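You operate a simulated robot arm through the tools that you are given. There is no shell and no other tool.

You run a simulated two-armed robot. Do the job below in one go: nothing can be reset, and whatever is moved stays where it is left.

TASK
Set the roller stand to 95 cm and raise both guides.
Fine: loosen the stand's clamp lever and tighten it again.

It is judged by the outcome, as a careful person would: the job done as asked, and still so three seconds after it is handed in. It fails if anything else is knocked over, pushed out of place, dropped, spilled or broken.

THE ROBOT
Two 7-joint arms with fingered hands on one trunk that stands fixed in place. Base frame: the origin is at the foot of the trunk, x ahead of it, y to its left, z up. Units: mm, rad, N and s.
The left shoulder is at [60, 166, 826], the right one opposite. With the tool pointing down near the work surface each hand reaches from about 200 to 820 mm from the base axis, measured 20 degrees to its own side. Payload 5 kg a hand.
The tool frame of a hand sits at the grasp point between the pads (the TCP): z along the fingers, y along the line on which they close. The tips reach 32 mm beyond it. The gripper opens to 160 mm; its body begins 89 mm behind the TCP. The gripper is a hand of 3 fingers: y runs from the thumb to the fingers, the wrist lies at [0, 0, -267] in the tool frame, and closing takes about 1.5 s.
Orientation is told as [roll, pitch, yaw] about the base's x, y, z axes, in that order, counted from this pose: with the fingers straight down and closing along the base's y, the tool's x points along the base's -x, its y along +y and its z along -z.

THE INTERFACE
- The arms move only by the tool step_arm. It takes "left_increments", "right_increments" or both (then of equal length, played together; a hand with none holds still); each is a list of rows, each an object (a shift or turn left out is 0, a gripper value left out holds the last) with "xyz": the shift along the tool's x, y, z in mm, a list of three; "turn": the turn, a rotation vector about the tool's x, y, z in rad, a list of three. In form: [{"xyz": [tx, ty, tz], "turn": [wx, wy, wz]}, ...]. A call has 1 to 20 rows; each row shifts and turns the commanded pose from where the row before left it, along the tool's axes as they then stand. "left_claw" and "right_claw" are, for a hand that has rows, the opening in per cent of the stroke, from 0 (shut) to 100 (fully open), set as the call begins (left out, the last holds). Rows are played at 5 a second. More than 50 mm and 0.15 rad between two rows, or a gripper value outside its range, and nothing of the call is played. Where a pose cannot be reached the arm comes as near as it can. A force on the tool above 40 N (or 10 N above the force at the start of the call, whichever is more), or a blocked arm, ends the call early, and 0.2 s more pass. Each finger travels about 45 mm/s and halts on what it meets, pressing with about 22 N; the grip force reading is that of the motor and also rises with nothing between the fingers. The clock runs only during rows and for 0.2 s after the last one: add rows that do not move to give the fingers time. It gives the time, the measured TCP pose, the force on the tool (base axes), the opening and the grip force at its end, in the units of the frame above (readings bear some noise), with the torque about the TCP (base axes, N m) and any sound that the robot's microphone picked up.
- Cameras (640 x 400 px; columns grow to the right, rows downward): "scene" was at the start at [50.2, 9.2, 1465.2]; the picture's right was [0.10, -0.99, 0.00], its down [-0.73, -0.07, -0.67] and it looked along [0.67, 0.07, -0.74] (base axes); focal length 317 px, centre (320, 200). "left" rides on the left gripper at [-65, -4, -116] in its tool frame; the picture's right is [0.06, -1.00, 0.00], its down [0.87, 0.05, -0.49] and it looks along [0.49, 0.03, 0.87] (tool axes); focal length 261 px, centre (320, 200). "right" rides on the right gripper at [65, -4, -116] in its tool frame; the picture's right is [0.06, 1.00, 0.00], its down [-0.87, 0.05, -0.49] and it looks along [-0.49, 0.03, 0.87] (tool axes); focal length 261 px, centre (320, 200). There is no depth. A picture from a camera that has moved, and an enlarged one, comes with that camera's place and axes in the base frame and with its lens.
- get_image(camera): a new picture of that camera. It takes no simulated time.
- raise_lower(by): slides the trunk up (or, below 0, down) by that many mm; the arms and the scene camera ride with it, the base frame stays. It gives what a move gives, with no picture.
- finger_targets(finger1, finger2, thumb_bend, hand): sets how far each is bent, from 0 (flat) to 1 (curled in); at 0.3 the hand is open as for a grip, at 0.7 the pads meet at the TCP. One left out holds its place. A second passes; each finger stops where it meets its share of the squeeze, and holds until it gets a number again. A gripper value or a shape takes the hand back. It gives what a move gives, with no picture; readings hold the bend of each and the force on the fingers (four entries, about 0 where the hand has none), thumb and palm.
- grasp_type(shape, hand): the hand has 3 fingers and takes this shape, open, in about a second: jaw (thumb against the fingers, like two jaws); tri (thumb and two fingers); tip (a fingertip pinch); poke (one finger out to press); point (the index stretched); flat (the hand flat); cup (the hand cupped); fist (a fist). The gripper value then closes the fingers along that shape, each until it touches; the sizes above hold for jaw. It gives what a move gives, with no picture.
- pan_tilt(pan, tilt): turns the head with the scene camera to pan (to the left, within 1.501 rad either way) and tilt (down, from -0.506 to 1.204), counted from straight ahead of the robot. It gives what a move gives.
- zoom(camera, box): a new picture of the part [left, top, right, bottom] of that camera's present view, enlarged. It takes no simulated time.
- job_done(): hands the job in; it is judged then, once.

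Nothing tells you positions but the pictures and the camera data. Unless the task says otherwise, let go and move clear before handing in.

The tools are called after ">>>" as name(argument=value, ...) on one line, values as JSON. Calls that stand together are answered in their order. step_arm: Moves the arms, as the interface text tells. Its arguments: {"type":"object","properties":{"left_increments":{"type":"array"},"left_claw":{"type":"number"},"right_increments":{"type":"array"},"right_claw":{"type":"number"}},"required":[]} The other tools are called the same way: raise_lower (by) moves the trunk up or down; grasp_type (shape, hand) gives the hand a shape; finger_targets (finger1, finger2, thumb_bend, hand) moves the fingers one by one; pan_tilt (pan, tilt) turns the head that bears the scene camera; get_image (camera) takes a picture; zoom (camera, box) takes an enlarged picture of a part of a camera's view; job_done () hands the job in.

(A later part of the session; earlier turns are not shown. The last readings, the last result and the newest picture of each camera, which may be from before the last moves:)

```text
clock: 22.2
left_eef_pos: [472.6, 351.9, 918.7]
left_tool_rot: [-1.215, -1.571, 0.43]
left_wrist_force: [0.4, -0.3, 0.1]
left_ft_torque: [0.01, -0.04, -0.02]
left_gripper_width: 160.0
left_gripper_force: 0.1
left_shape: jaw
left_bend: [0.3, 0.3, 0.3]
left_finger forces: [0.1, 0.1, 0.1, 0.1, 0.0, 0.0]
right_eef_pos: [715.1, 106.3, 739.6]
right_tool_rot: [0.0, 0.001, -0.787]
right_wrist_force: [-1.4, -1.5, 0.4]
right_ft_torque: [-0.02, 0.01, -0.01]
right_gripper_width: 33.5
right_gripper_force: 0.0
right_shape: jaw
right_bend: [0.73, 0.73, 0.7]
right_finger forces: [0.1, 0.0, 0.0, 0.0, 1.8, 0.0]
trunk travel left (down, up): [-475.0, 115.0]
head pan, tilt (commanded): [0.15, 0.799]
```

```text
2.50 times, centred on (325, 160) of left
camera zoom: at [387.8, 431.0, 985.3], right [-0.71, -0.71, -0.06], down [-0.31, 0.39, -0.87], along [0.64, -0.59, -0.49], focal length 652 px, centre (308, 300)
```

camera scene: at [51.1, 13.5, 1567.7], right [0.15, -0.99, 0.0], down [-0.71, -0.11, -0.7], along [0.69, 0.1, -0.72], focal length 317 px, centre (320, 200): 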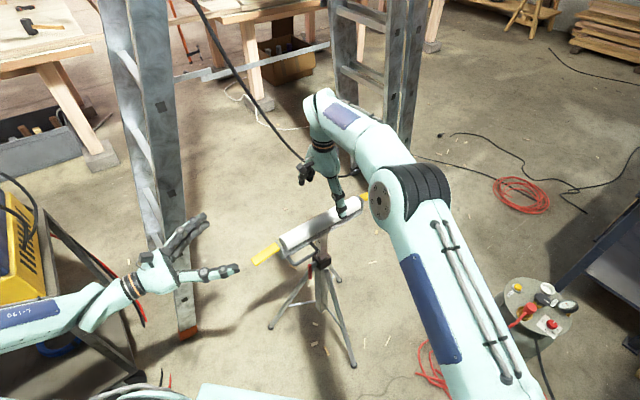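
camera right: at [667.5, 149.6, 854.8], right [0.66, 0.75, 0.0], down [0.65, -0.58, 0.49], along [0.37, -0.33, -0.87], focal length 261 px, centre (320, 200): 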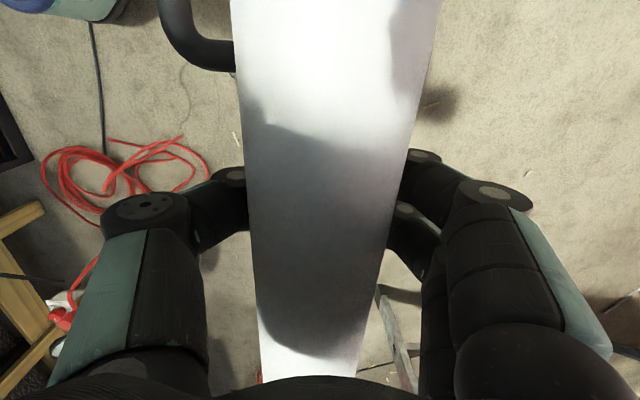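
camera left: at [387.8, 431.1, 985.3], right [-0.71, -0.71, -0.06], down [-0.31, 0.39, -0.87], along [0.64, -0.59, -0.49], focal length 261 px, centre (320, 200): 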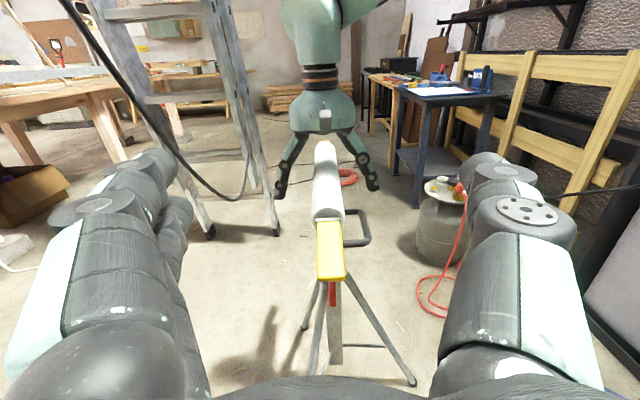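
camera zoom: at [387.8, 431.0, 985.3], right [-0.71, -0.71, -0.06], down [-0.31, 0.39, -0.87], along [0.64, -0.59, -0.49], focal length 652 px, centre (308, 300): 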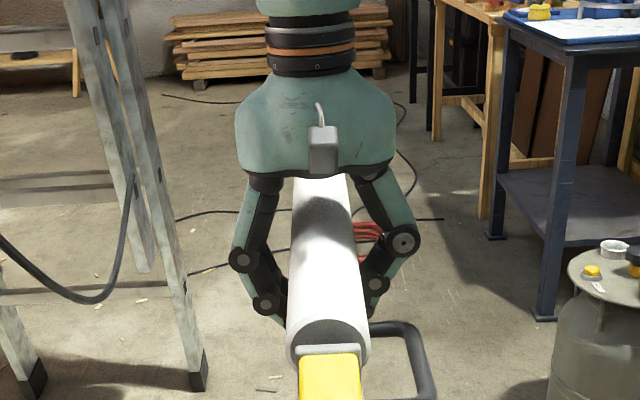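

>>> step_arm(right_increments=[{}, {}, {}], right_claw=14)

>>> step_arm(right_increments=[{}, {}, {}, {}], right_claw=0)

>>> get_image(camera="right")

>>> zoom(camera="scene", box=[240, 120, 400, 280])

```text
clock: 23.0
left_eef_pos: [471.4, 351.3, 919.4]
left_tool_rot: [-1.019, -1.571, 0.233]
left_wrist_force: [0.1, 0.9, -0.7]
left_ft_torque: [0.04, -0.02, 0.0]
left_gripper_width: 159.9
left_gripper_force: 0.1
left_shape: jaw
left_bend: [0.3, 0.3, 0.3]
left_finger forces: [0.1, 0.0, 0.0, 0.0, 0.0, 0.1]
right_eef_pos: [715.7, 105.5, 737.6]
right_tool_rot: [-0.003, 0.001, -0.788]
right_wrist_force: [-1.4, -1.4, -8.5]
right_ft_torque: [-0.12, 0.14, -0.02]
right_gripper_width: 28.0
right_gripper_force: 21.9
right_shape: jaw
right_bend: [0.73, 0.73, 0.71]
right_finger forces: [10.3, 10.2, 0.1, 0.0, 19.2, 0.1]
trunk travel left (down, up): [-475.0, 115.0]
head pan, tilt (commanded): [0.15, 0.799]
```

```text
clock: 24.0
left_eef_pos: [471.9, 352.6, 919.1]
left_tool_rot: [-0.98, -1.57, 0.196]
left_wrist_force: [0.0, 0.2, -0.5]
left_ft_torque: [-0.04, -0.02, 0.02]
left_gripper_width: 159.9
left_gripper_force: 0.1
left_shape: jaw
left_bend: [0.3, 0.3, 0.3]
left_finger forces: [0.1, 0.0, 0.1, 0.0, 0.0, 0.0]
right_eef_pos: [715.8, 105.2, 738.6]
right_tool_rot: [-0.002, 0.0, -0.789]
right_wrist_force: [-5.6, -2.7, -11.0]
right_ft_torque: [-0.18, 0.19, 0.04]
right_gripper_width: 27.6
right_gripper_force: 22.0
right_shape: jaw
right_bend: [0.73, 0.73, 0.71]
right_finger forces: [11.4, 11.4, 0.0, 0.0, 20.3, 0.0]
trunk travel left (down, up): [-475.0, 115.0]
head pan, tilt (commanded): [0.15, 0.799]
```

```text
taken
camera right: at [667.5, 149.5, 854.1], right [0.66, 0.75, 0.0], down [0.65, -0.58, 0.49], along [0.37, -0.33, -0.87], focal length 261 px, centre (320, 200)
```

right: 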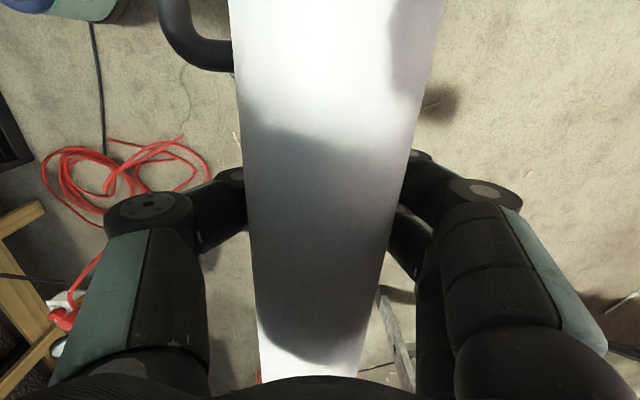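

```text
2.50 times, centred on (320, 200) of scene
camera zoom: at [51.7, 13.4, 1567.6], right [0.15, -0.99, 0.0], down [-0.71, -0.11, -0.7], along [0.69, 0.1, -0.72], focal length 793 px, centre (320, 200)
```

zoom: 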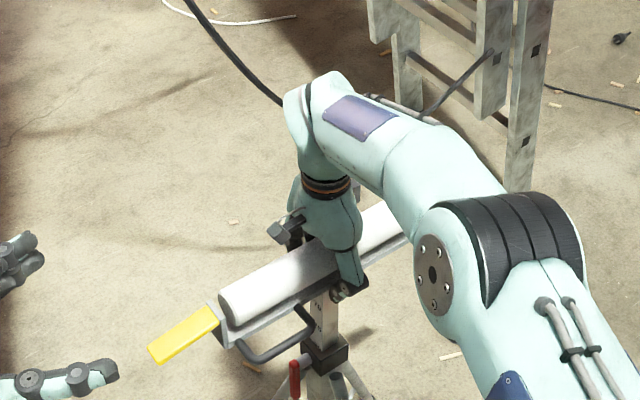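

The right hand now holds the roller and rail firmly, with the thumb at 20 N and the fingers at 11 N each. I'll bring the left hand down toward the lever for a close look.

>>> step_arm(left_increments=[{"xyz": [42, 0, 0]}, {"xyz": [42, 0, 0]}, {"xyz": [42, 0, 0]}, {"xyz": [42, 0, 0]}, {"xyz": [42, 0, 0]}, {"xyz": [42, 0, 0]}, {"xyz": [42, 0, 0]}, {"xyz": [42, -2, 0]}, {"xyz": [42, -2, 0]}, {}])

>>> get_image(camera="left")

>>> get_image(camera="scene")

```text
clock: 26.2
left_eef_pos: [459.9, 374.3, 666.2]
left_tool_rot: [-0.056, -1.567, -0.729]
left_wrist_force: [-0.5, -0.6, -0.3]
left_ft_torque: [0.0, -0.02, -0.01]
left_gripper_width: 160.0
left_gripper_force: 0.1
left_shape: jaw
left_bend: [0.3, 0.3, 0.3]
left_finger forces: [0.1, 0.0, 0.0, 0.0, 0.1, 0.0]
left hand out of reach, approached as far as the arm can: row 6, 7, 8, 9
right_eef_pos: [715.6, 105.8, 740.0]
right_tool_rot: [-0.001, 0.0, -0.787]
right_wrist_force: [-7.9, -4.5, -5.5]
right_ft_torque: [-0.12, 0.18, 0.02]
right_gripper_width: 27.3
right_gripper_force: 21.8
right_shape: jaw
right_bend: [0.73, 0.72, 0.71]
right_finger forces: [10.5, 10.6, 0.0, 0.0, 20.8, 0.0]
trunk travel left (down, up): [-475.0, 115.0]
head pan, tilt (commanded): [0.15, 0.799]
```

```text
taken
camera left: at [375.4, 451.9, 731.2], right [-0.71, -0.71, -0.06], down [-0.31, 0.39, -0.87], along [0.64, -0.59, -0.49], focal length 261 px, centre (320, 200)
```

left: 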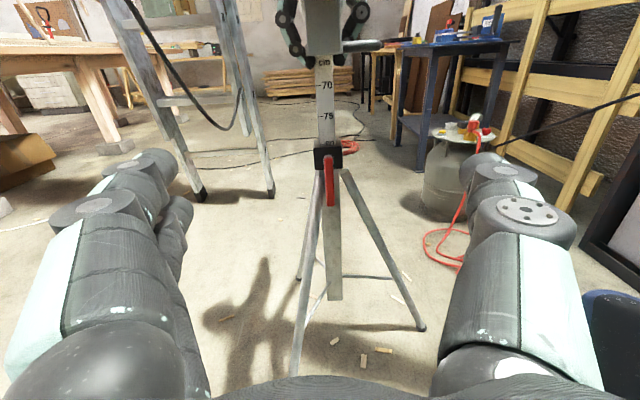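

```text
taken
camera scene: at [51.1, 13.3, 1567.7], right [0.15, -0.99, 0.0], down [-0.71, -0.11, -0.7], along [0.69, 0.1, -0.72], focal length 317 px, centre (320, 200)
```

scene: 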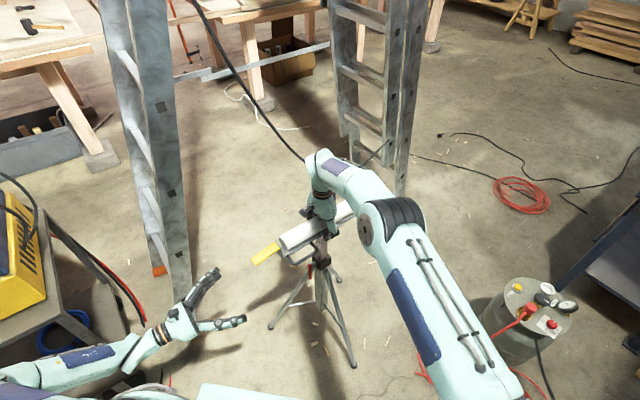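

>>> zoom(camera="left", box=[290, 40, 370, 220])

>>> zoom(camera="left", box=[305, 60, 345, 160])

>>> zoom(camera="left", box=[290, 130, 370, 230])

```text
2.22 times, centred on (330, 130) of left
camera zoom: at [375.4, 451.9, 731.2], right [-0.71, -0.71, -0.06], down [-0.31, 0.39, -0.87], along [0.64, -0.59, -0.49], focal length 579 px, centre (298, 356)
```

zoom: 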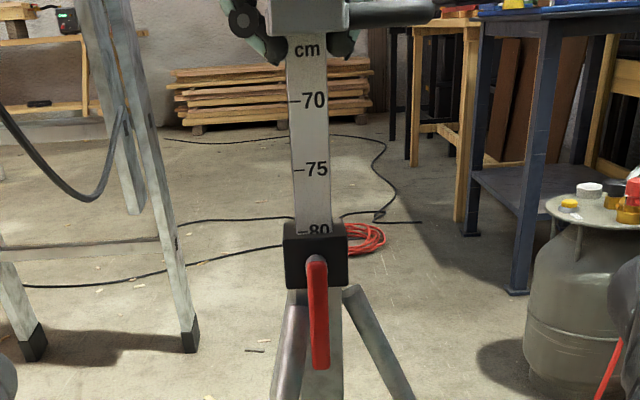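

```text
4.00 times, centred on (325, 110) of left
camera zoom: at [375.4, 451.9, 731.2], right [-0.71, -0.71, -0.06], down [-0.31, 0.39, -0.87], along [0.64, -0.59, -0.49], focal length 1043 px, centre (300, 560)
```

zoom: 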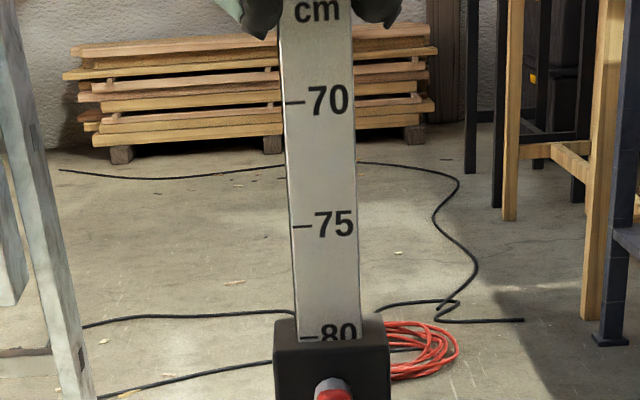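

```text
4.00 times, centred on (330, 180) of left
camera zoom: at [375.4, 451.9, 731.2], right [-0.71, -0.71, -0.06], down [-0.31, 0.39, -0.87], along [0.64, -0.59, -0.49], focal length 1043 px, centre (280, 280)
```

zoom: 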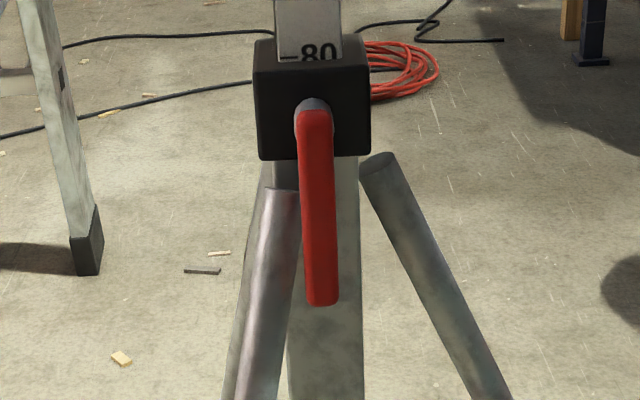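

The side view shows the 80 tick about 2 mm above the collar edge, so it reads about 80.2 now and must rise about 148 mm. I'll move the left hand forward and down, below the guide and handle, toward the lever.

>>> step_arm(left_increments=[{"xyz": [6.5, -2.9, 32.5]}, {"xyz": [6.5, -2.9, 32.5]}, {"xyz": [6.5, -2.9, 32.5]}, {"xyz": [6.5, -2.9, 32.5]}, {}])

>>> get_image(camera="left")

```text
clock: 27.4
left_eef_pos: [541.3, 286.1, 691.6]
left_tool_rot: [-0.228, -1.568, -0.559]
left_wrist_force: [0.9, -0.3, 0.0]
left_ft_torque: [-0.02, 0.01, 0.0]
left_gripper_width: 159.5
left_gripper_force: 0.0
left_shape: jaw
left_bend: [0.3, 0.3, 0.3]
left_finger forces: [0.0, 0.0, 0.0, 0.0, 0.0, 0.0]
left hand out of reach, approached as far as the arm can: row 1, 2, 3, 4
right_eef_pos: [716.1, 105.4, 739.6]
right_tool_rot: [0.001, 0.0, -0.785]
right_wrist_force: [-6.2, -2.6, -3.1]
right_ft_torque: [-0.08, 0.12, 0.03]
right_gripper_width: 27.3
right_gripper_force: 21.5
right_shape: jaw
right_bend: [0.73, 0.73, 0.71]
right_finger forces: [10.5, 10.6, 0.1, 0.0, 20.4, 0.0]
trunk travel left (down, up): [-475.0, 115.0]
head pan, tilt (commanded): [0.15, 0.799]
```

```text
taken
camera left: at [457.0, 364.4, 758.3], right [-0.71, -0.71, -0.06], down [-0.31, 0.39, -0.87], along [0.64, -0.59, -0.49], focal length 261 px, centre (320, 200)
```

left: 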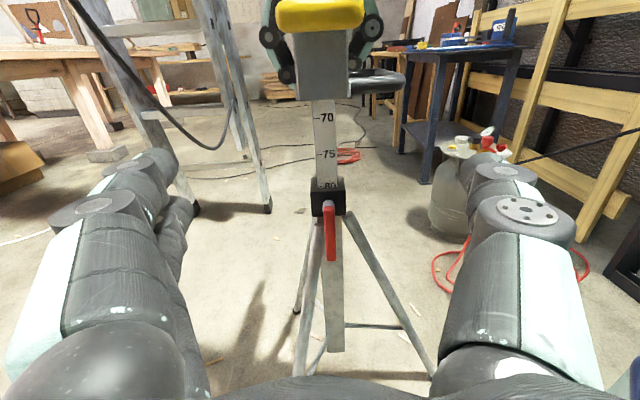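

The left arm cannot go lower with the hand horizontal at this trunk height. I'll try tilting the hand about 26° downward and descending.

>>> step_arm(left_increments=[{"turn": [0, 0.15, 0]}, {"turn": [0, 0.15, 0]}, {"turn": [0, 0.15, 0]}, {"xyz": [27, 0, 13]}, {"xyz": [27, 0, 13]}, {"xyz": [27, 0, 13]}, {}])

>>> get_image(camera="scene")

>>> get_image(camera="left")

```text
clock: 29.0
left_eef_pos: [540.8, 288.9, 600.7]
left_tool_rot: [-0.003, -1.121, -0.784]
left_wrist_force: [0.2, 0.2, -0.2]
left_ft_torque: [-0.03, -0.01, 0.04]
left_gripper_width: 159.9
left_gripper_force: 0.1
left_shape: jaw
left_bend: [0.3, 0.3, 0.3]
left_finger forces: [0.1, 0.1, 0.0, 0.1, 0.0, 0.0]
right_eef_pos: [716.5, 105.9, 739.1]
right_tool_rot: [0.0, -0.001, -0.788]
right_wrist_force: [-4.4, -2.4, -1.3]
right_ft_torque: [0.0, 0.09, -0.07]
right_gripper_width: 27.5
right_gripper_force: 21.8
right_shape: jaw
right_bend: [0.73, 0.73, 0.71]
right_finger forces: [10.8, 10.7, 0.1, 0.1, 20.1, 0.1]
trunk travel left (down, up): [-475.0, 115.0]
head pan, tilt (commanded): [0.15, 0.799]
```

```text
taken
camera scene: at [50.9, 13.3, 1567.7], right [0.15, -0.99, 0.0], down [-0.71, -0.11, -0.7], along [0.69, 0.1, -0.72], focal length 317 px, centre (320, 200)
```

scene: 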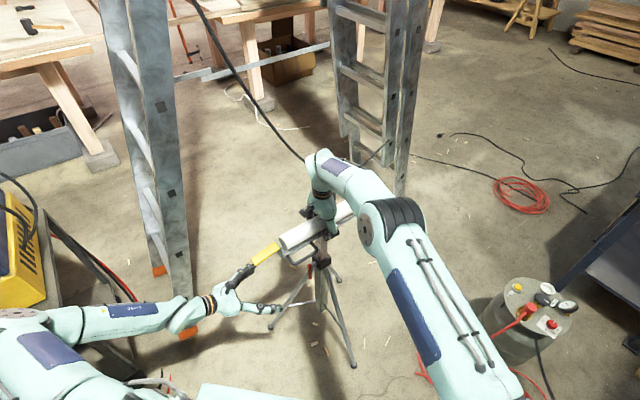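

```text
taken
camera left: at [484.2, 339.6, 710.5], right [-0.72, -0.69, -0.06], down [-0.54, 0.62, -0.57], along [0.42, -0.38, -0.82], focal length 261 px, centre (320, 200)
```

left: 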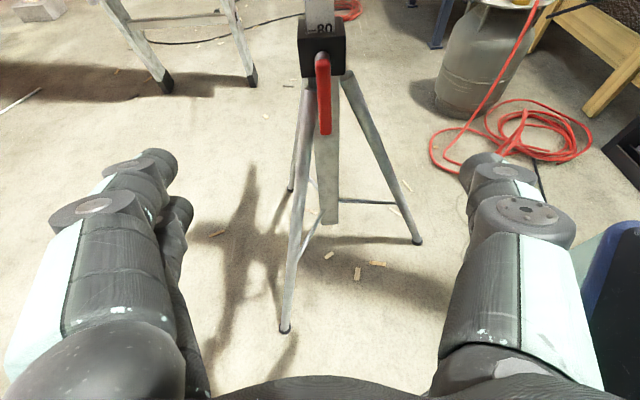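

>>> zoom(camera="left", box=[270, 10, 390, 160])

>>> zoom(camera="scene", box=[250, 230, 350, 340])

```text
2.67 times, centred on (330, 85) of left
camera zoom: at [484.2, 339.6, 710.5], right [-0.72, -0.69, -0.06], down [-0.54, 0.62, -0.57], along [0.42, -0.38, -0.82], focal length 695 px, centre (293, 507)
```

zoom: 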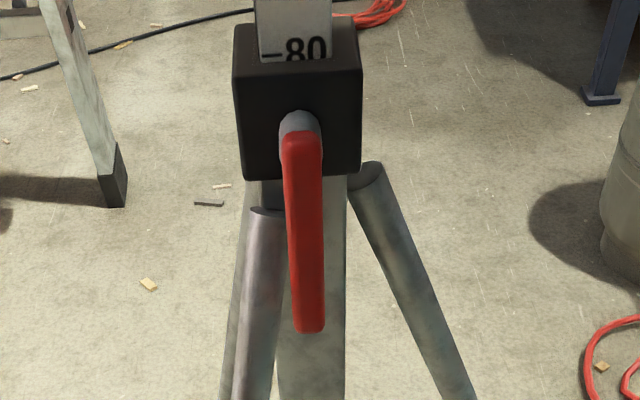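

```text
3.64 times, centred on (300, 285) of scene
camera zoom: at [50.9, 13.3, 1567.7], right [0.15, -0.99, 0.0], down [-0.71, -0.11, -0.7], along [0.69, 0.1, -0.72], focal length 1153 px, centre (393, -109)
```

zoom: 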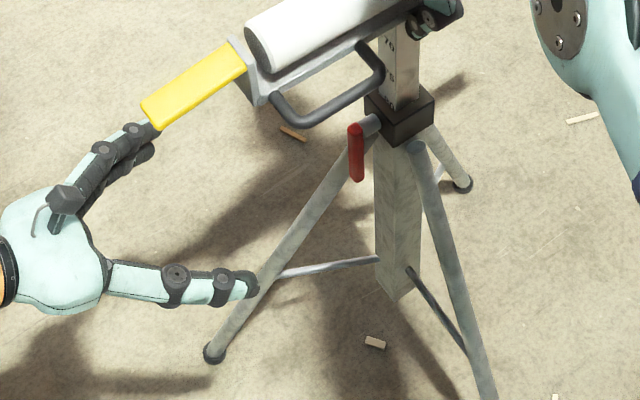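

Tilted down 26°, the left hand can reach. One tripod leg runs close beside the lever on its far side, so a single finger will fit best. I'll shape the left hand to poke and look at where the finger is.

>>> grasp_type(hand="left", shape="poke")

>>> get_image(camera="left")

>>> zoom(camera="scene", box=[190, 230, 350, 340])

```text
clock: 29.9
left_eef_pos: [541.0, 290.3, 600.9]
left_tool_rot: [0.0, -1.121, -0.785]
left_wrist_force: [0.4, -0.1, -0.3]
left_ft_torque: [-0.01, 0.02, -0.02]
left_gripper_width: 0.0
left_gripper_force: 0.0
left_shape: poke
left_bend: [1.0, 1.0, 0.46]
left_finger forces: [0.0, 0.0, 0.0, 0.0, 0.0, 0.0]
right_eef_pos: [715.6, 106.1, 740.2]
right_tool_rot: [-0.001, 0.0, -0.787]
right_wrist_force: [-4.7, -2.8, 0.7]
right_ft_torque: [-0.05, 0.08, -0.01]
right_gripper_width: 27.6
right_gripper_force: 21.9
right_shape: jaw
right_bend: [0.73, 0.73, 0.71]
right_finger forces: [10.8, 10.7, 0.0, 0.0, 19.7, 0.1]
trunk travel left (down, up): [-475.0, 115.0]
head pan, tilt (commanded): [0.15, 0.799]
```

```text
taken
camera left: at [484.3, 339.5, 710.8], right [-0.72, -0.69, -0.06], down [-0.54, 0.62, -0.57], along [0.43, -0.38, -0.82], focal length 261 px, centre (320, 200)
```

left: 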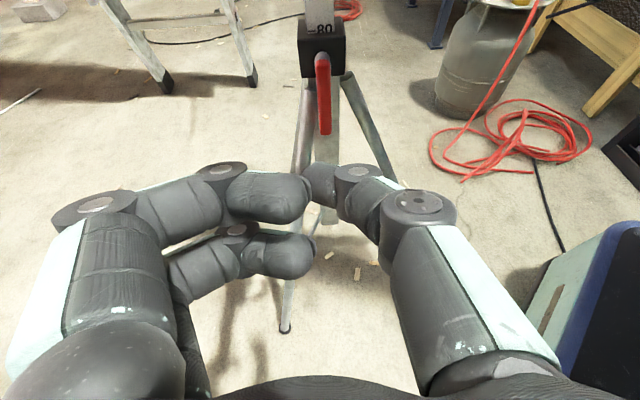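

```text
3.64 times, centred on (270, 285) of scene
camera zoom: at [51.0, 13.2, 1567.7], right [0.15, -0.99, 0.0], down [-0.71, -0.11, -0.7], along [0.69, 0.1, -0.72], focal length 1153 px, centre (502, -109)
```

zoom: 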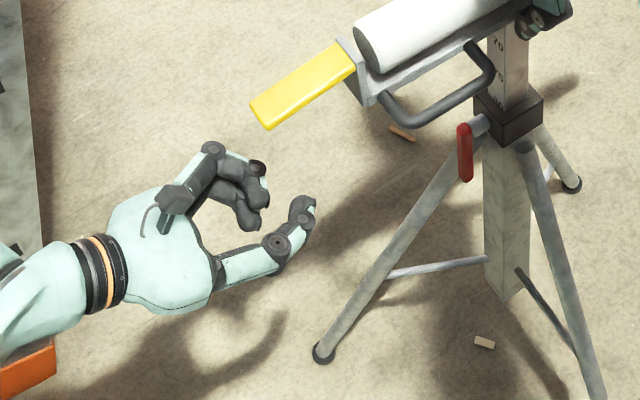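

In the poke shape the thumb comes in from the robot side. To hook the lever from the far side I'd rather use one finger with the other curled away, so I'll set the fingers individually and check.

>>> finger_targets(hand="left", finger1=0.5, finger2=1.0, thumb_bend=0.3)

>>> get_image(camera="left")

>>> zoom(camera="scene", box=[190, 230, 350, 340])

```text
clock: 30.9
left_eef_pos: [539.3, 288.2, 602.7]
left_tool_rot: [-0.001, -1.12, -0.785]
left_wrist_force: [-0.3, -0.2, 0.1]
left_ft_torque: [-0.02, 0.01, 0.02]
left_gripper_width: 127.2
left_gripper_force: 0.0
left_shape: fingers
left_bend: [0.5, 1.0, 0.3]
left_finger forces: [0.0, 0.0, 0.0, 0.0, 0.1, 0.1]
right_eef_pos: [716.0, 105.3, 739.7]
right_tool_rot: [0.0, 0.001, -0.787]
right_wrist_force: [-5.4, -2.0, 0.2]
right_ft_torque: [-0.03, 0.09, -0.03]
right_gripper_width: 27.6
right_gripper_force: 21.8
right_shape: jaw
right_bend: [0.73, 0.73, 0.71]
right_finger forces: [10.9, 10.7, 0.0, 0.0, 19.6, 0.1]
trunk travel left (down, up): [-475.0, 115.0]
head pan, tilt (commanded): [0.15, 0.799]
```

```text
taken
camera left: at [484.2, 339.5, 710.7], right [-0.72, -0.69, -0.06], down [-0.54, 0.62, -0.57], along [0.43, -0.38, -0.82], focal length 261 px, centre (320, 200)
```

left: 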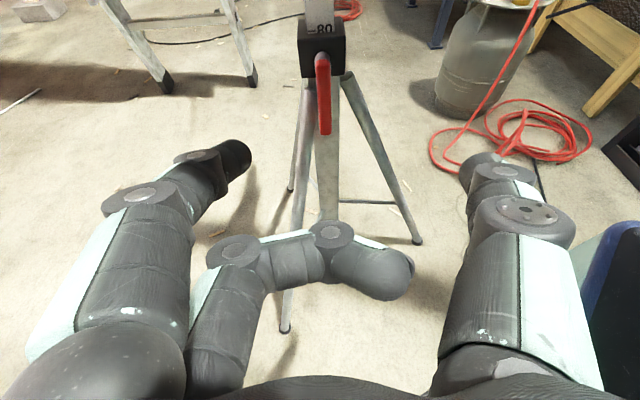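

```text
3.64 times, centred on (270, 285) of scene
camera zoom: at [50.9, 13.2, 1567.7], right [0.15, -0.99, 0.0], down [-0.71, -0.11, -0.7], along [0.69, 0.1, -0.72], focal length 1153 px, centre (502, -109)
```

zoom: 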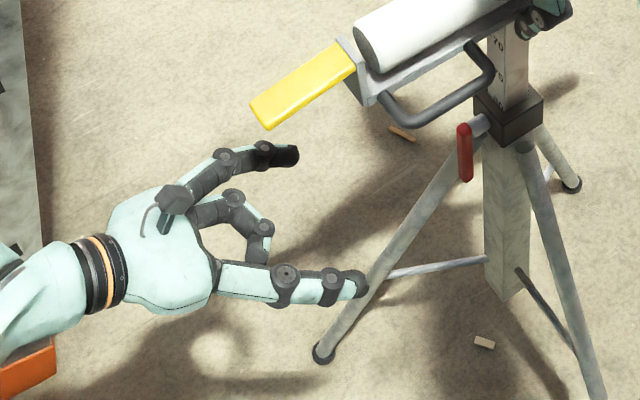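

Finger 1 is the upper finger, with its tip at about (-20, 41, 30) in the tool frame; finger 2 is curled away. I'll bring the hand closer, with finger 1 on the far side of the lever, and check again before going in.

>>> step_arm(left_increments=[{"xyz": [1.8, -7.3, 34.6]}, {"xyz": [1.8, -7.3, 34.6]}, {"xyz": [1.8, -7.4, 34.6]}, {"xyz": [0, 0, 30]}, {}])

>>> get_image(camera="left")

>>> zoom(camera="scene", box=[230, 230, 350, 330])

```text
clock: 32.1
left_eef_pos: [605.3, 212.8, 609.9]
left_tool_rot: [-0.001, -1.118, -0.786]
left_wrist_force: [-0.5, 0.3, -0.3]
left_ft_torque: [0.03, 0.0, 0.01]
left_gripper_width: 127.5
left_gripper_force: 0.1
left_shape: fingers
left_bend: [0.5, 1.0, 0.3]
left_finger forces: [0.0, 0.1, 0.0, 0.1, 0.0, 0.0]
left hand out of reach, approached as far as the arm can: row 1, 2, 3, 4
right_eef_pos: [715.4, 105.9, 740.7]
right_tool_rot: [0.0, 0.001, -0.788]
right_wrist_force: [-3.7, -0.9, -0.3]
right_ft_torque: [0.02, 0.04, -0.01]
right_gripper_width: 27.9
right_gripper_force: 22.6
right_shape: jaw
right_bend: [0.73, 0.73, 0.71]
right_finger forces: [10.9, 11.0, 0.0, 0.0, 19.6, 0.0]
trunk travel left (down, up): [-475.0, 115.0]
head pan, tilt (commanded): [0.15, 0.799]
```

```text
taken
camera left: at [549.5, 263.0, 718.9], right [-0.73, -0.69, -0.06], down [-0.54, 0.62, -0.57], along [0.42, -0.38, -0.82], focal length 261 px, centre (320, 200)
```

left: 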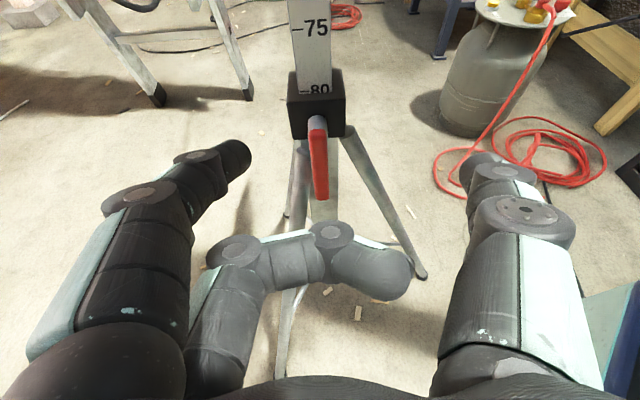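

```text
4.00 times, centred on (290, 280) of scene
camera zoom: at [51.0, 13.0, 1567.7], right [0.15, -0.99, 0.0], down [-0.71, -0.11, -0.7], along [0.69, 0.1, -0.72], focal length 1269 px, centre (440, -120)
```

zoom: 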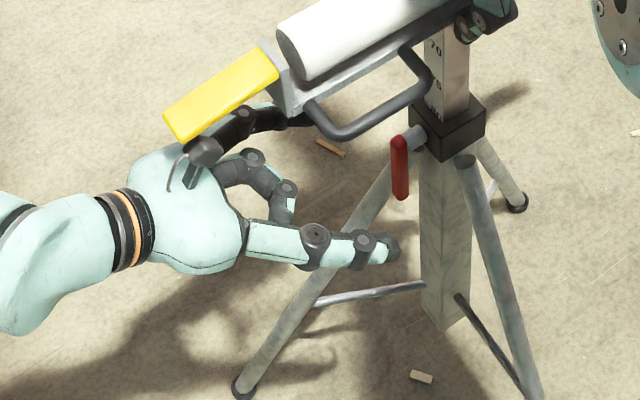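

The left arm bottoms out near z 610 at this trunk height, so the trunk has to come down about 120 mm. I'll release the roller, lift the right hand clear, lower the trunk and grip again.

>>> step_arm(left_increments=[{"xyz": [0, 0, -30]}, {"xyz": [0, 0, -30]}, {}, {}, {}, {}, {}, {}, {}, {}, {}, {}], right_increments=[{}, {}, {}, {}, {}, {}, {}, {"xyz": [0, 0, -30]}, {"xyz": [0, 0, -35]}, {"xyz": [0, 0, -35]}, {"xyz": [0, 0, -35]}, {}], right_claw=100)

>>> get_image(camera="right")

>>> get_image(camera="scene")

```text
clock: 34.7
left_eef_pos: [565.8, 248.6, 634.5]
left_tool_rot: [-0.001, -1.121, -0.784]
left_wrist_force: [-0.3, -0.7, 0.1]
left_ft_torque: [0.01, 0.02, 0.0]
left_gripper_width: 127.1
left_gripper_force: 0.0
left_shape: fingers
left_bend: [0.5, 1.0, 0.3]
left_finger forces: [0.1, 0.1, 0.1, 0.0, 0.1, 0.1]
right_eef_pos: [719.0, 106.3, 875.3]
right_tool_rot: [0.001, 0.001, -0.786]
right_wrist_force: [0.5, 0.5, 0.0]
right_ft_torque: [0.0, -0.03, 0.01]
right_gripper_width: 160.2
right_gripper_force: 0.1
right_shape: jaw
right_bend: [0.3, 0.3, 0.3]
right_finger forces: [0.0, 0.0, 0.1, 0.0, 0.0, 0.0]
trunk travel left (down, up): [-475.0, 115.0]
head pan, tilt (commanded): [0.15, 0.799]
```

```text
taken
camera right: at [669.6, 149.7, 990.9], right [0.66, 0.75, 0.0], down [0.65, -0.58, 0.49], along [0.37, -0.33, -0.87], focal length 261 px, centre (320, 200)
```

right: 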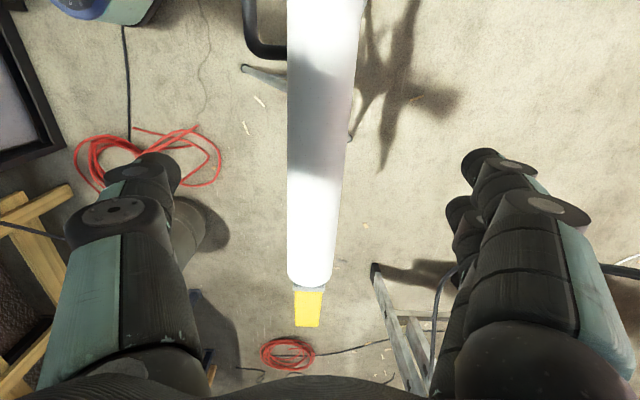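

```text
taken
camera scene: at [51.2, 13.4, 1567.7], right [0.15, -0.99, 0.0], down [-0.71, -0.11, -0.7], along [0.69, 0.1, -0.72], focal length 317 px, centre (320, 200)
```

scene: 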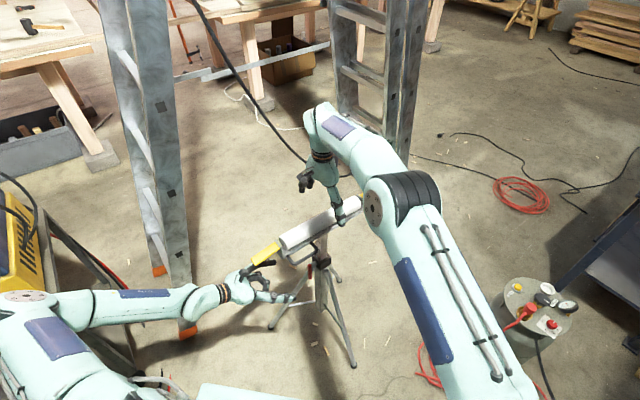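

>>> raise_lower(by=-125)

>>> get_image(camera="right")

>>> get_image(camera="left")

>>> get_image(camera="scene")

```text
clock: 36.3
left_eef_pos: [565.8, 249.6, 510.5]
left_tool_rot: [0.001, -1.12, -0.785]
left_wrist_force: [-0.3, 0.2, 0.1]
left_ft_torque: [0.0, -0.03, 0.0]
left_gripper_width: 127.3
left_gripper_force: 0.2
left_shape: fingers
left_bend: [0.5, 1.0, 0.3]
left_finger forces: [0.0, 0.1, 0.1, 0.0, 0.0, 0.1]
right_eef_pos: [717.8, 105.8, 750.9]
right_tool_rot: [0.0, 0.001, -0.788]
right_wrist_force: [0.5, 0.8, -1.2]
right_ft_torque: [-0.01, 0.02, 0.01]
right_gripper_width: 160.0
right_gripper_force: 0.1
right_shape: jaw
right_bend: [0.3, 0.3, 0.3]
right_finger forces: [0.0, 0.0, 0.1, 0.0, 0.0, 0.0]
trunk travel left (down, up): [-350.0, 240.0]
head pan, tilt (commanded): [0.15, 0.799]
```

```text
taken
camera right: at [669.5, 149.8, 865.9], right [0.66, 0.75, 0.0], down [0.65, -0.58, 0.49], along [0.37, -0.33, -0.87], focal length 261 px, centre (320, 200)
```

right: 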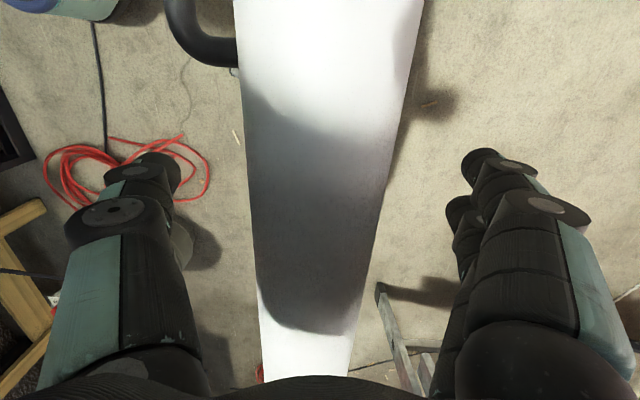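

```text
taken
camera left: at [510.5, 299.5, 619.4], right [-0.72, -0.69, -0.06], down [-0.54, 0.62, -0.57], along [0.43, -0.38, -0.82], focal length 261 px, centre (320, 200)
```

left: 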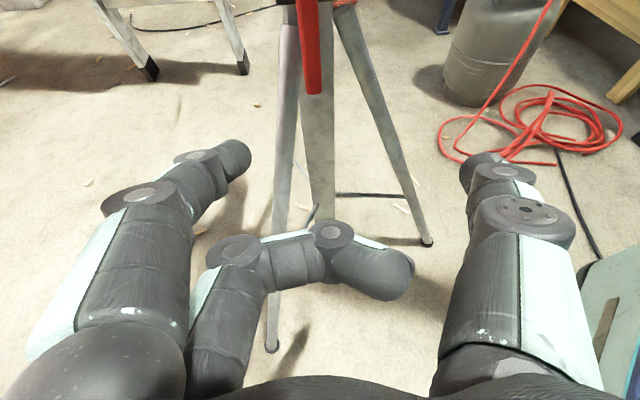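

```text
taken
camera scene: at [51.1, 13.2, 1442.8], right [0.15, -0.99, 0.0], down [-0.71, -0.11, -0.7], along [0.69, 0.1, -0.72], focal length 317 px, centre (320, 200)
```

scene: 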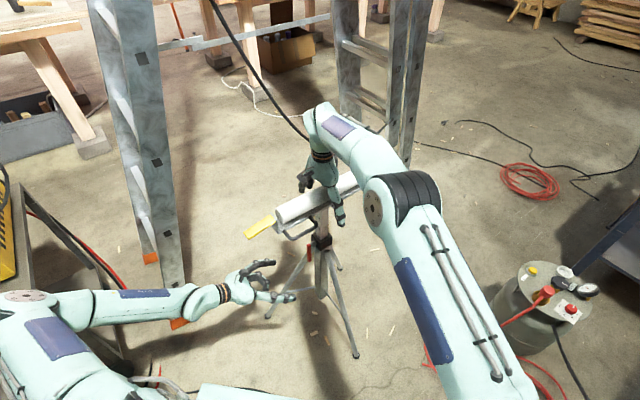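

>>> step_arm(right_increments=[{"xyz": [0, -1.5, 12]}, {}])

>>> step_arm(right_increments=[{}, {}, {}, {}, {}, {}], right_claw=24)

>>> step_arm(right_increments=[{}, {}, {}, {}], right_claw=10)

>>> step_arm(right_increments=[{}, {}, {}], right_claw=0)

>>> get_image(camera="right")

```text
clock: 36.9
left_eef_pos: [565.7, 249.8, 508.4]
left_tool_rot: [-0.001, -1.121, -0.785]
left_wrist_force: [-1.1, 0.2, -0.2]
left_ft_torque: [0.01, 0.0, 0.0]
left_gripper_width: 127.6
left_gripper_force: 0.2
left_shape: fingers
left_bend: [0.5, 1.0, 0.3]
left_finger forces: [0.0, 0.0, 0.0, 0.0, 0.0, 0.1]
right_eef_pos: [715.9, 104.3, 738.3]
right_tool_rot: [0.0, -0.002, -0.785]
right_wrist_force: [-0.5, -0.1, 0.0]
right_ft_torque: [-0.01, -0.01, 0.0]
right_gripper_width: 160.2
right_gripper_force: 0.1
right_shape: jaw
right_bend: [0.3, 0.3, 0.3]
right_finger forces: [0.0, 0.1, 0.1, 0.0, 0.0, 0.1]
trunk travel left (down, up): [-350.0, 240.0]
head pan, tilt (commanded): [0.15, 0.799]
```

```text
clock: 38.3
left_eef_pos: [566.8, 248.4, 509.5]
left_tool_rot: [-0.003, -1.12, -0.783]
left_wrist_force: [0.4, 1.7, 0.3]
left_ft_torque: [0.02, 0.01, 0.03]
left_gripper_width: 127.7
left_gripper_force: 0.1
left_shape: fingers
left_bend: [0.5, 1.0, 0.3]
left_finger forces: [0.1, 0.0, 0.0, 0.0, 0.0, 0.0]
right_eef_pos: [716.2, 104.7, 739.4]
right_tool_rot: [-0.001, 0.001, -0.786]
right_wrist_force: [-0.3, 0.1, -0.3]
right_ft_torque: [-0.03, 0.02, 0.0]
right_gripper_width: 39.2
right_gripper_force: 0.1
right_shape: jaw
right_bend: [0.73, 0.73, 0.7]
right_finger forces: [0.0, 0.0, 0.0, 0.0, 0.0, 0.0]
trunk travel left (down, up): [-350.0, 240.0]
head pan, tilt (commanded): [0.15, 0.799]
```

```text
clock: 39.3
left_eef_pos: [566.7, 248.1, 509.2]
left_tool_rot: [-0.002, -1.12, -0.782]
left_wrist_force: [0.0, -0.7, -0.9]
left_ft_torque: [0.01, -0.02, -0.02]
left_gripper_width: 127.5
left_gripper_force: 0.1
left_shape: fingers
left_bend: [0.5, 1.0, 0.3]
left_finger forces: [0.1, 0.0, 0.0, 0.0, 0.1, 0.0]
right_eef_pos: [715.2, 105.9, 737.9]
right_tool_rot: [0.0, 0.0, -0.788]
right_wrist_force: [-1.5, -1.7, -5.3]
right_ft_torque: [0.19, -0.25, -0.04]
right_gripper_width: 25.6
right_gripper_force: 22.2
right_shape: jaw
right_bend: [0.73, 0.73, 0.71]
right_finger forces: [9.8, 9.5, 0.0, 0.1, 21.7, 0.0]
trunk travel left (down, up): [-350.0, 240.0]
head pan, tilt (commanded): [0.15, 0.799]
```

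```text
clock: 40.1
left_eef_pos: [567.4, 248.1, 508.0]
left_tool_rot: [-0.003, -1.122, -0.783]
left_wrist_force: [-0.7, -0.1, -0.5]
left_ft_torque: [-0.01, 0.0, -0.04]
left_gripper_width: 127.2
left_gripper_force: 0.2
left_shape: fingers
left_bend: [0.5, 1.0, 0.3]
left_finger forces: [0.0, 0.0, 0.0, 0.0, 0.0, 0.0]
right_eef_pos: [716.8, 105.4, 738.6]
right_tool_rot: [-0.001, 0.0, -0.788]
right_wrist_force: [-2.6, -2.0, -5.1]
right_ft_torque: [0.24, -0.24, -0.06]
right_gripper_width: 25.6
right_gripper_force: 22.5
right_shape: jaw
right_bend: [0.73, 0.73, 0.71]
right_finger forces: [9.7, 9.4, 0.0, 0.1, 22.4, 0.0]
trunk travel left (down, up): [-350.0, 240.0]
head pan, tilt (commanded): [0.15, 0.799]
```

```text
taken
camera right: at [668.3, 148.7, 853.5], right [0.66, 0.75, 0.0], down [0.65, -0.58, 0.49], along [0.37, -0.33, -0.87], focal length 261 px, centre (320, 200)
```

right: 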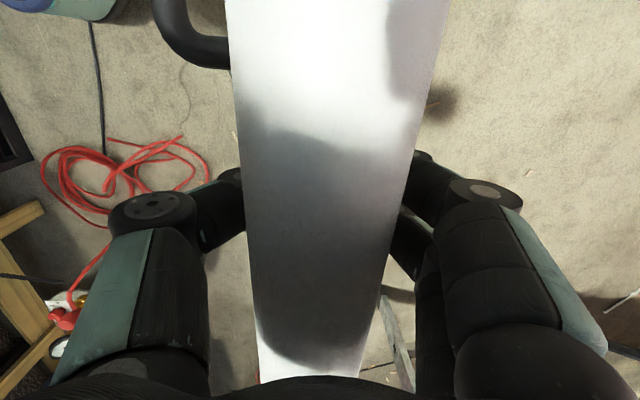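

The grip is firm again. I'll bring the left finger toward the far side of the lever, most of the way first.

>>> step_arm(left_increments=[{"xyz": [-13, -3, 22]}, {"xyz": [-13, -3, 22]}, {"xyz": [-13, -3, 22]}, {}])

>>> get_image(camera="left")

>>> zoom(camera="scene", box=[230, 200, 350, 320])

```text
clock: 41.1
left_eef_pos: [614.9, 190.5, 517.8]
left_tool_rot: [0.0, -1.122, -0.785]
left_wrist_force: [-0.5, -0.2, 0.9]
left_ft_torque: [0.0, 0.02, 0.0]
left_gripper_width: 127.2
left_gripper_force: 0.0
left_shape: fingers
left_bend: [0.5, 1.0, 0.3]
left_finger forces: [0.0, 0.0, 0.1, 0.0, 0.0, 0.1]
right_eef_pos: [716.9, 104.7, 738.3]
right_tool_rot: [0.0, -0.001, -0.788]
right_wrist_force: [-1.7, -0.9, -3.5]
right_ft_torque: [0.17, -0.17, -0.07]
right_gripper_width: 25.8
right_gripper_force: 22.6
right_shape: jaw
right_bend: [0.73, 0.73, 0.71]
right_finger forces: [9.8, 9.6, 0.0, 0.0, 22.6, 0.0]
trunk travel left (down, up): [-350.0, 240.0]
head pan, tilt (commanded): [0.15, 0.799]
```

```text
taken
camera left: at [558.2, 240.4, 626.3], right [-0.72, -0.69, -0.06], down [-0.54, 0.62, -0.57], along [0.43, -0.38, -0.82], focal length 261 px, centre (320, 200)
```

left: 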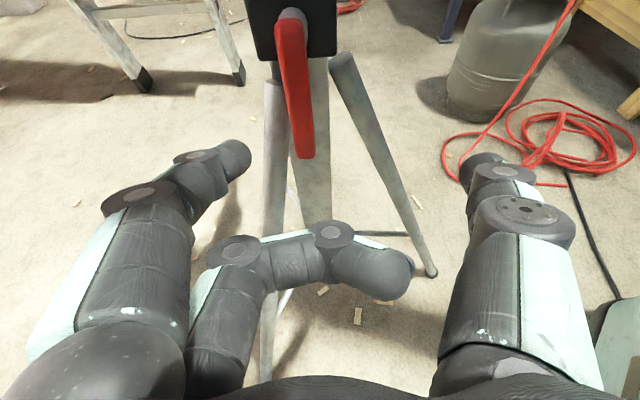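

```text
3.33 times, centred on (290, 260) of scene
camera zoom: at [51.4, 13.0, 1442.7], right [0.15, -0.99, 0.0], down [-0.71, -0.11, -0.7], along [0.69, 0.1, -0.72], focal length 1057 px, centre (420, 0)
```

zoom: 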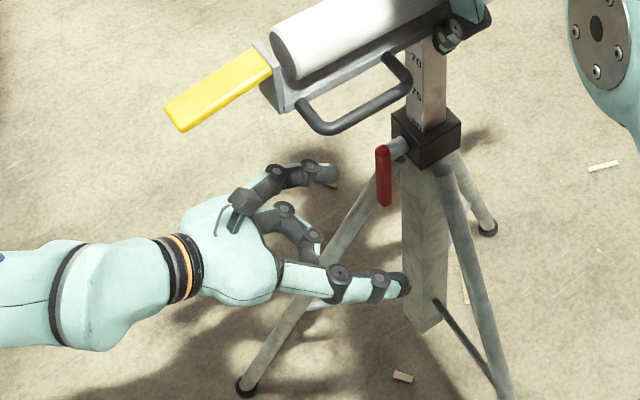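

>>> step_arm(left_increments=[{"xyz": [-6, -2, 12.5]}, {"xyz": [-6, -2, 12.5]}, {"xyz": [-6, -1, 12.5]}, {}])

>>> get_image(camera="left")

>>> zoom(camera="scene", box=[260, 220, 340, 300])

```text
clock: 42.1
left_eef_pos: [642.2, 155.6, 516.0]
left_tool_rot: [-0.001, -1.12, -0.784]
left_wrist_force: [-0.6, -0.4, 0.0]
left_ft_torque: [-0.03, -0.02, 0.0]
left_gripper_width: 127.2
left_gripper_force: 0.1
left_shape: fingers
left_bend: [0.5, 1.0, 0.3]
left_finger forces: [0.1, 0.1, 0.0, 0.0, 0.0, 0.0]
right_eef_pos: [715.9, 106.7, 739.2]
right_tool_rot: [0.0, 0.001, -0.785]
right_wrist_force: [-2.1, -2.2, -2.7]
right_ft_torque: [0.23, -0.18, -0.1]
right_gripper_width: 25.8
right_gripper_force: 22.4
right_shape: jaw
right_bend: [0.73, 0.73, 0.71]
right_finger forces: [9.9, 9.7, 0.0, 0.1, 22.3, 0.1]
trunk travel left (down, up): [-350.0, 240.0]
head pan, tilt (commanded): [0.15, 0.799]
```

```text
taken
camera left: at [585.6, 206.0, 626.0], right [-0.72, -0.69, -0.06], down [-0.54, 0.62, -0.57], along [0.42, -0.38, -0.82], focal length 261 px, centre (320, 200)
```

left: 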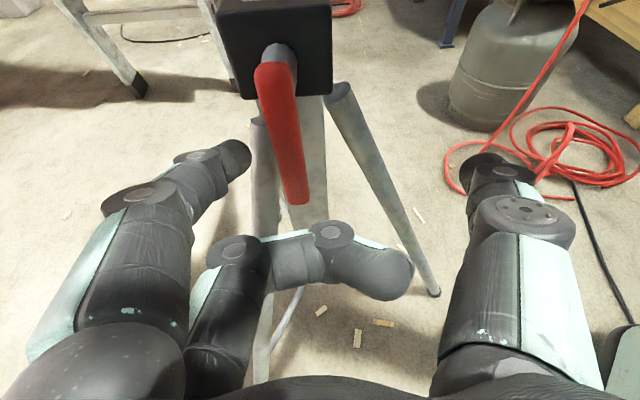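

```text
5.00 times, centred on (300, 260) of scene
camera zoom: at [51.3, 13.0, 1442.7], right [0.15, -0.99, 0.0], down [-0.71, -0.11, -0.7], along [0.69, 0.1, -0.72], focal length 1586 px, centre (420, -100)
```

zoom: 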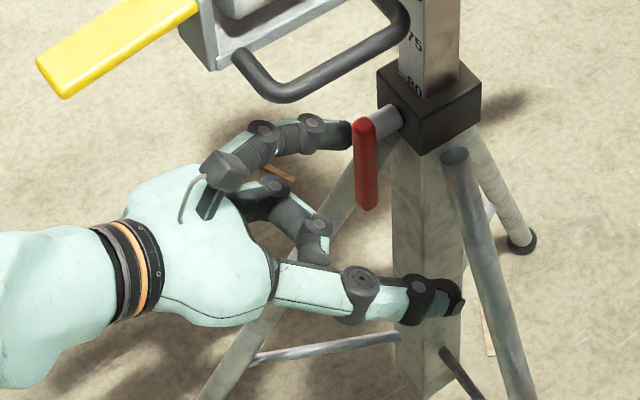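

Finger 1 is beside the lever on its far side with about 8 mm to spare. I'll move it toward the robot to make contact.

>>> step_arm(left_increments=[{"xyz": [0, -4, 0]}, {"xyz": [0, -4, 0]}, {}])

>>> get_image(camera="left")

```text
clock: 42.9
left_eef_pos: [637.0, 149.1, 514.8]
left_tool_rot: [0.0, -1.121, -0.785]
left_wrist_force: [-0.1, 0.1, 1.1]
left_ft_torque: [0.01, -0.01, -0.02]
left_gripper_width: 127.6
left_gripper_force: 0.0
left_shape: fingers
left_bend: [0.5, 1.0, 0.3]
left_finger forces: [0.0, 0.0, 0.0, 0.0, 0.0, 0.1]
right_eef_pos: [717.0, 104.0, 738.9]
right_tool_rot: [0.0, 0.0, -0.788]
right_wrist_force: [-1.4, -2.5, -1.8]
right_ft_torque: [0.22, -0.19, -0.07]
right_gripper_width: 25.9
right_gripper_force: 22.4
right_shape: jaw
right_bend: [0.73, 0.73, 0.71]
right_finger forces: [10.0, 9.9, 0.1, 0.0, 22.0, 0.0]
trunk travel left (down, up): [-350.0, 240.0]
head pan, tilt (commanded): [0.15, 0.799]
```

```text
taken
camera left: at [579.2, 200.3, 625.6], right [-0.72, -0.69, -0.06], down [-0.54, 0.62, -0.57], along [0.42, -0.38, -0.82], focal length 261 px, centre (320, 200)
```

left: 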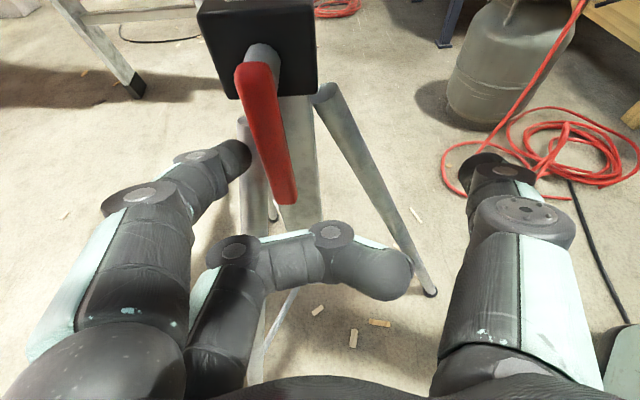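

>>> step_arm(left_increments=[{"xyz": [0, -5, 0]}, {"xyz": [0, -5, 0]}, {"xyz": [0, -5, 0]}, {}])

>>> get_image(camera="left")

>>> zoom(camera="scene", box=[260, 220, 340, 300])

```text
clock: 43.9
left_eef_pos: [624.1, 139.7, 516.4]
left_tool_rot: [-0.001, -1.12, -0.784]
left_wrist_force: [1.6, 1.2, 0.0]
left_ft_torque: [-0.01, 0.03, 0.04]
left_gripper_width: 131.2
left_gripper_force: 1.3
left_shape: fingers
left_bend: [0.48, 1.0, 0.3]
left_finger forces: [1.7, 0.0, 0.1, 0.0, 0.0, 0.0]
right_eef_pos: [717.3, 104.4, 737.7]
right_tool_rot: [-0.001, 0.002, -0.787]
right_wrist_force: [-1.9, -2.7, -0.4]
right_ft_torque: [0.22, -0.27, -0.06]
right_gripper_width: 25.8
right_gripper_force: 22.3
right_shape: jaw
right_bend: [0.73, 0.73, 0.71]
right_finger forces: [10.2, 10.1, 0.0, 0.0, 22.1, 0.0]
trunk travel left (down, up): [-350.0, 240.0]
head pan, tilt (commanded): [0.15, 0.799]
```

```text
taken
camera left: at [568.3, 189.6, 625.2], right [-0.72, -0.69, -0.06], down [-0.54, 0.62, -0.57], along [0.42, -0.38, -0.82], focal length 261 px, centre (320, 200)
```

left: 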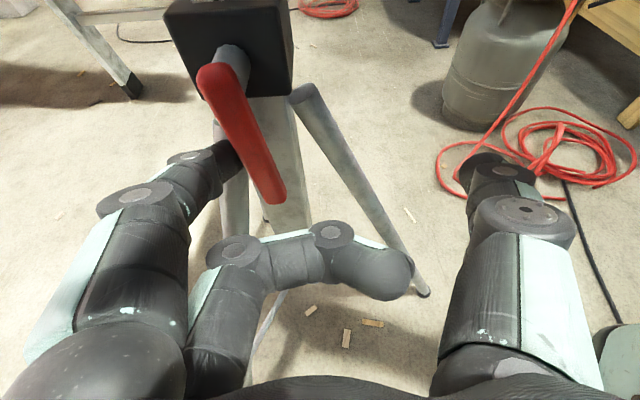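

```text
5.00 times, centred on (300, 260) of scene
camera zoom: at [51.3, 13.1, 1442.7], right [0.15, -0.99, 0.0], down [-0.71, -0.11, -0.7], along [0.69, 0.1, -0.72], focal length 1586 px, centre (420, -100)
```

zoom: 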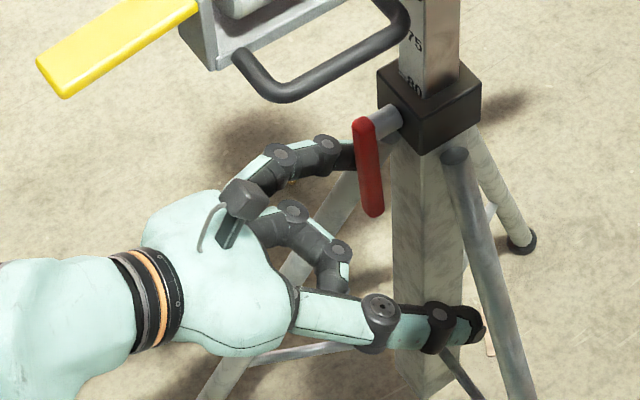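

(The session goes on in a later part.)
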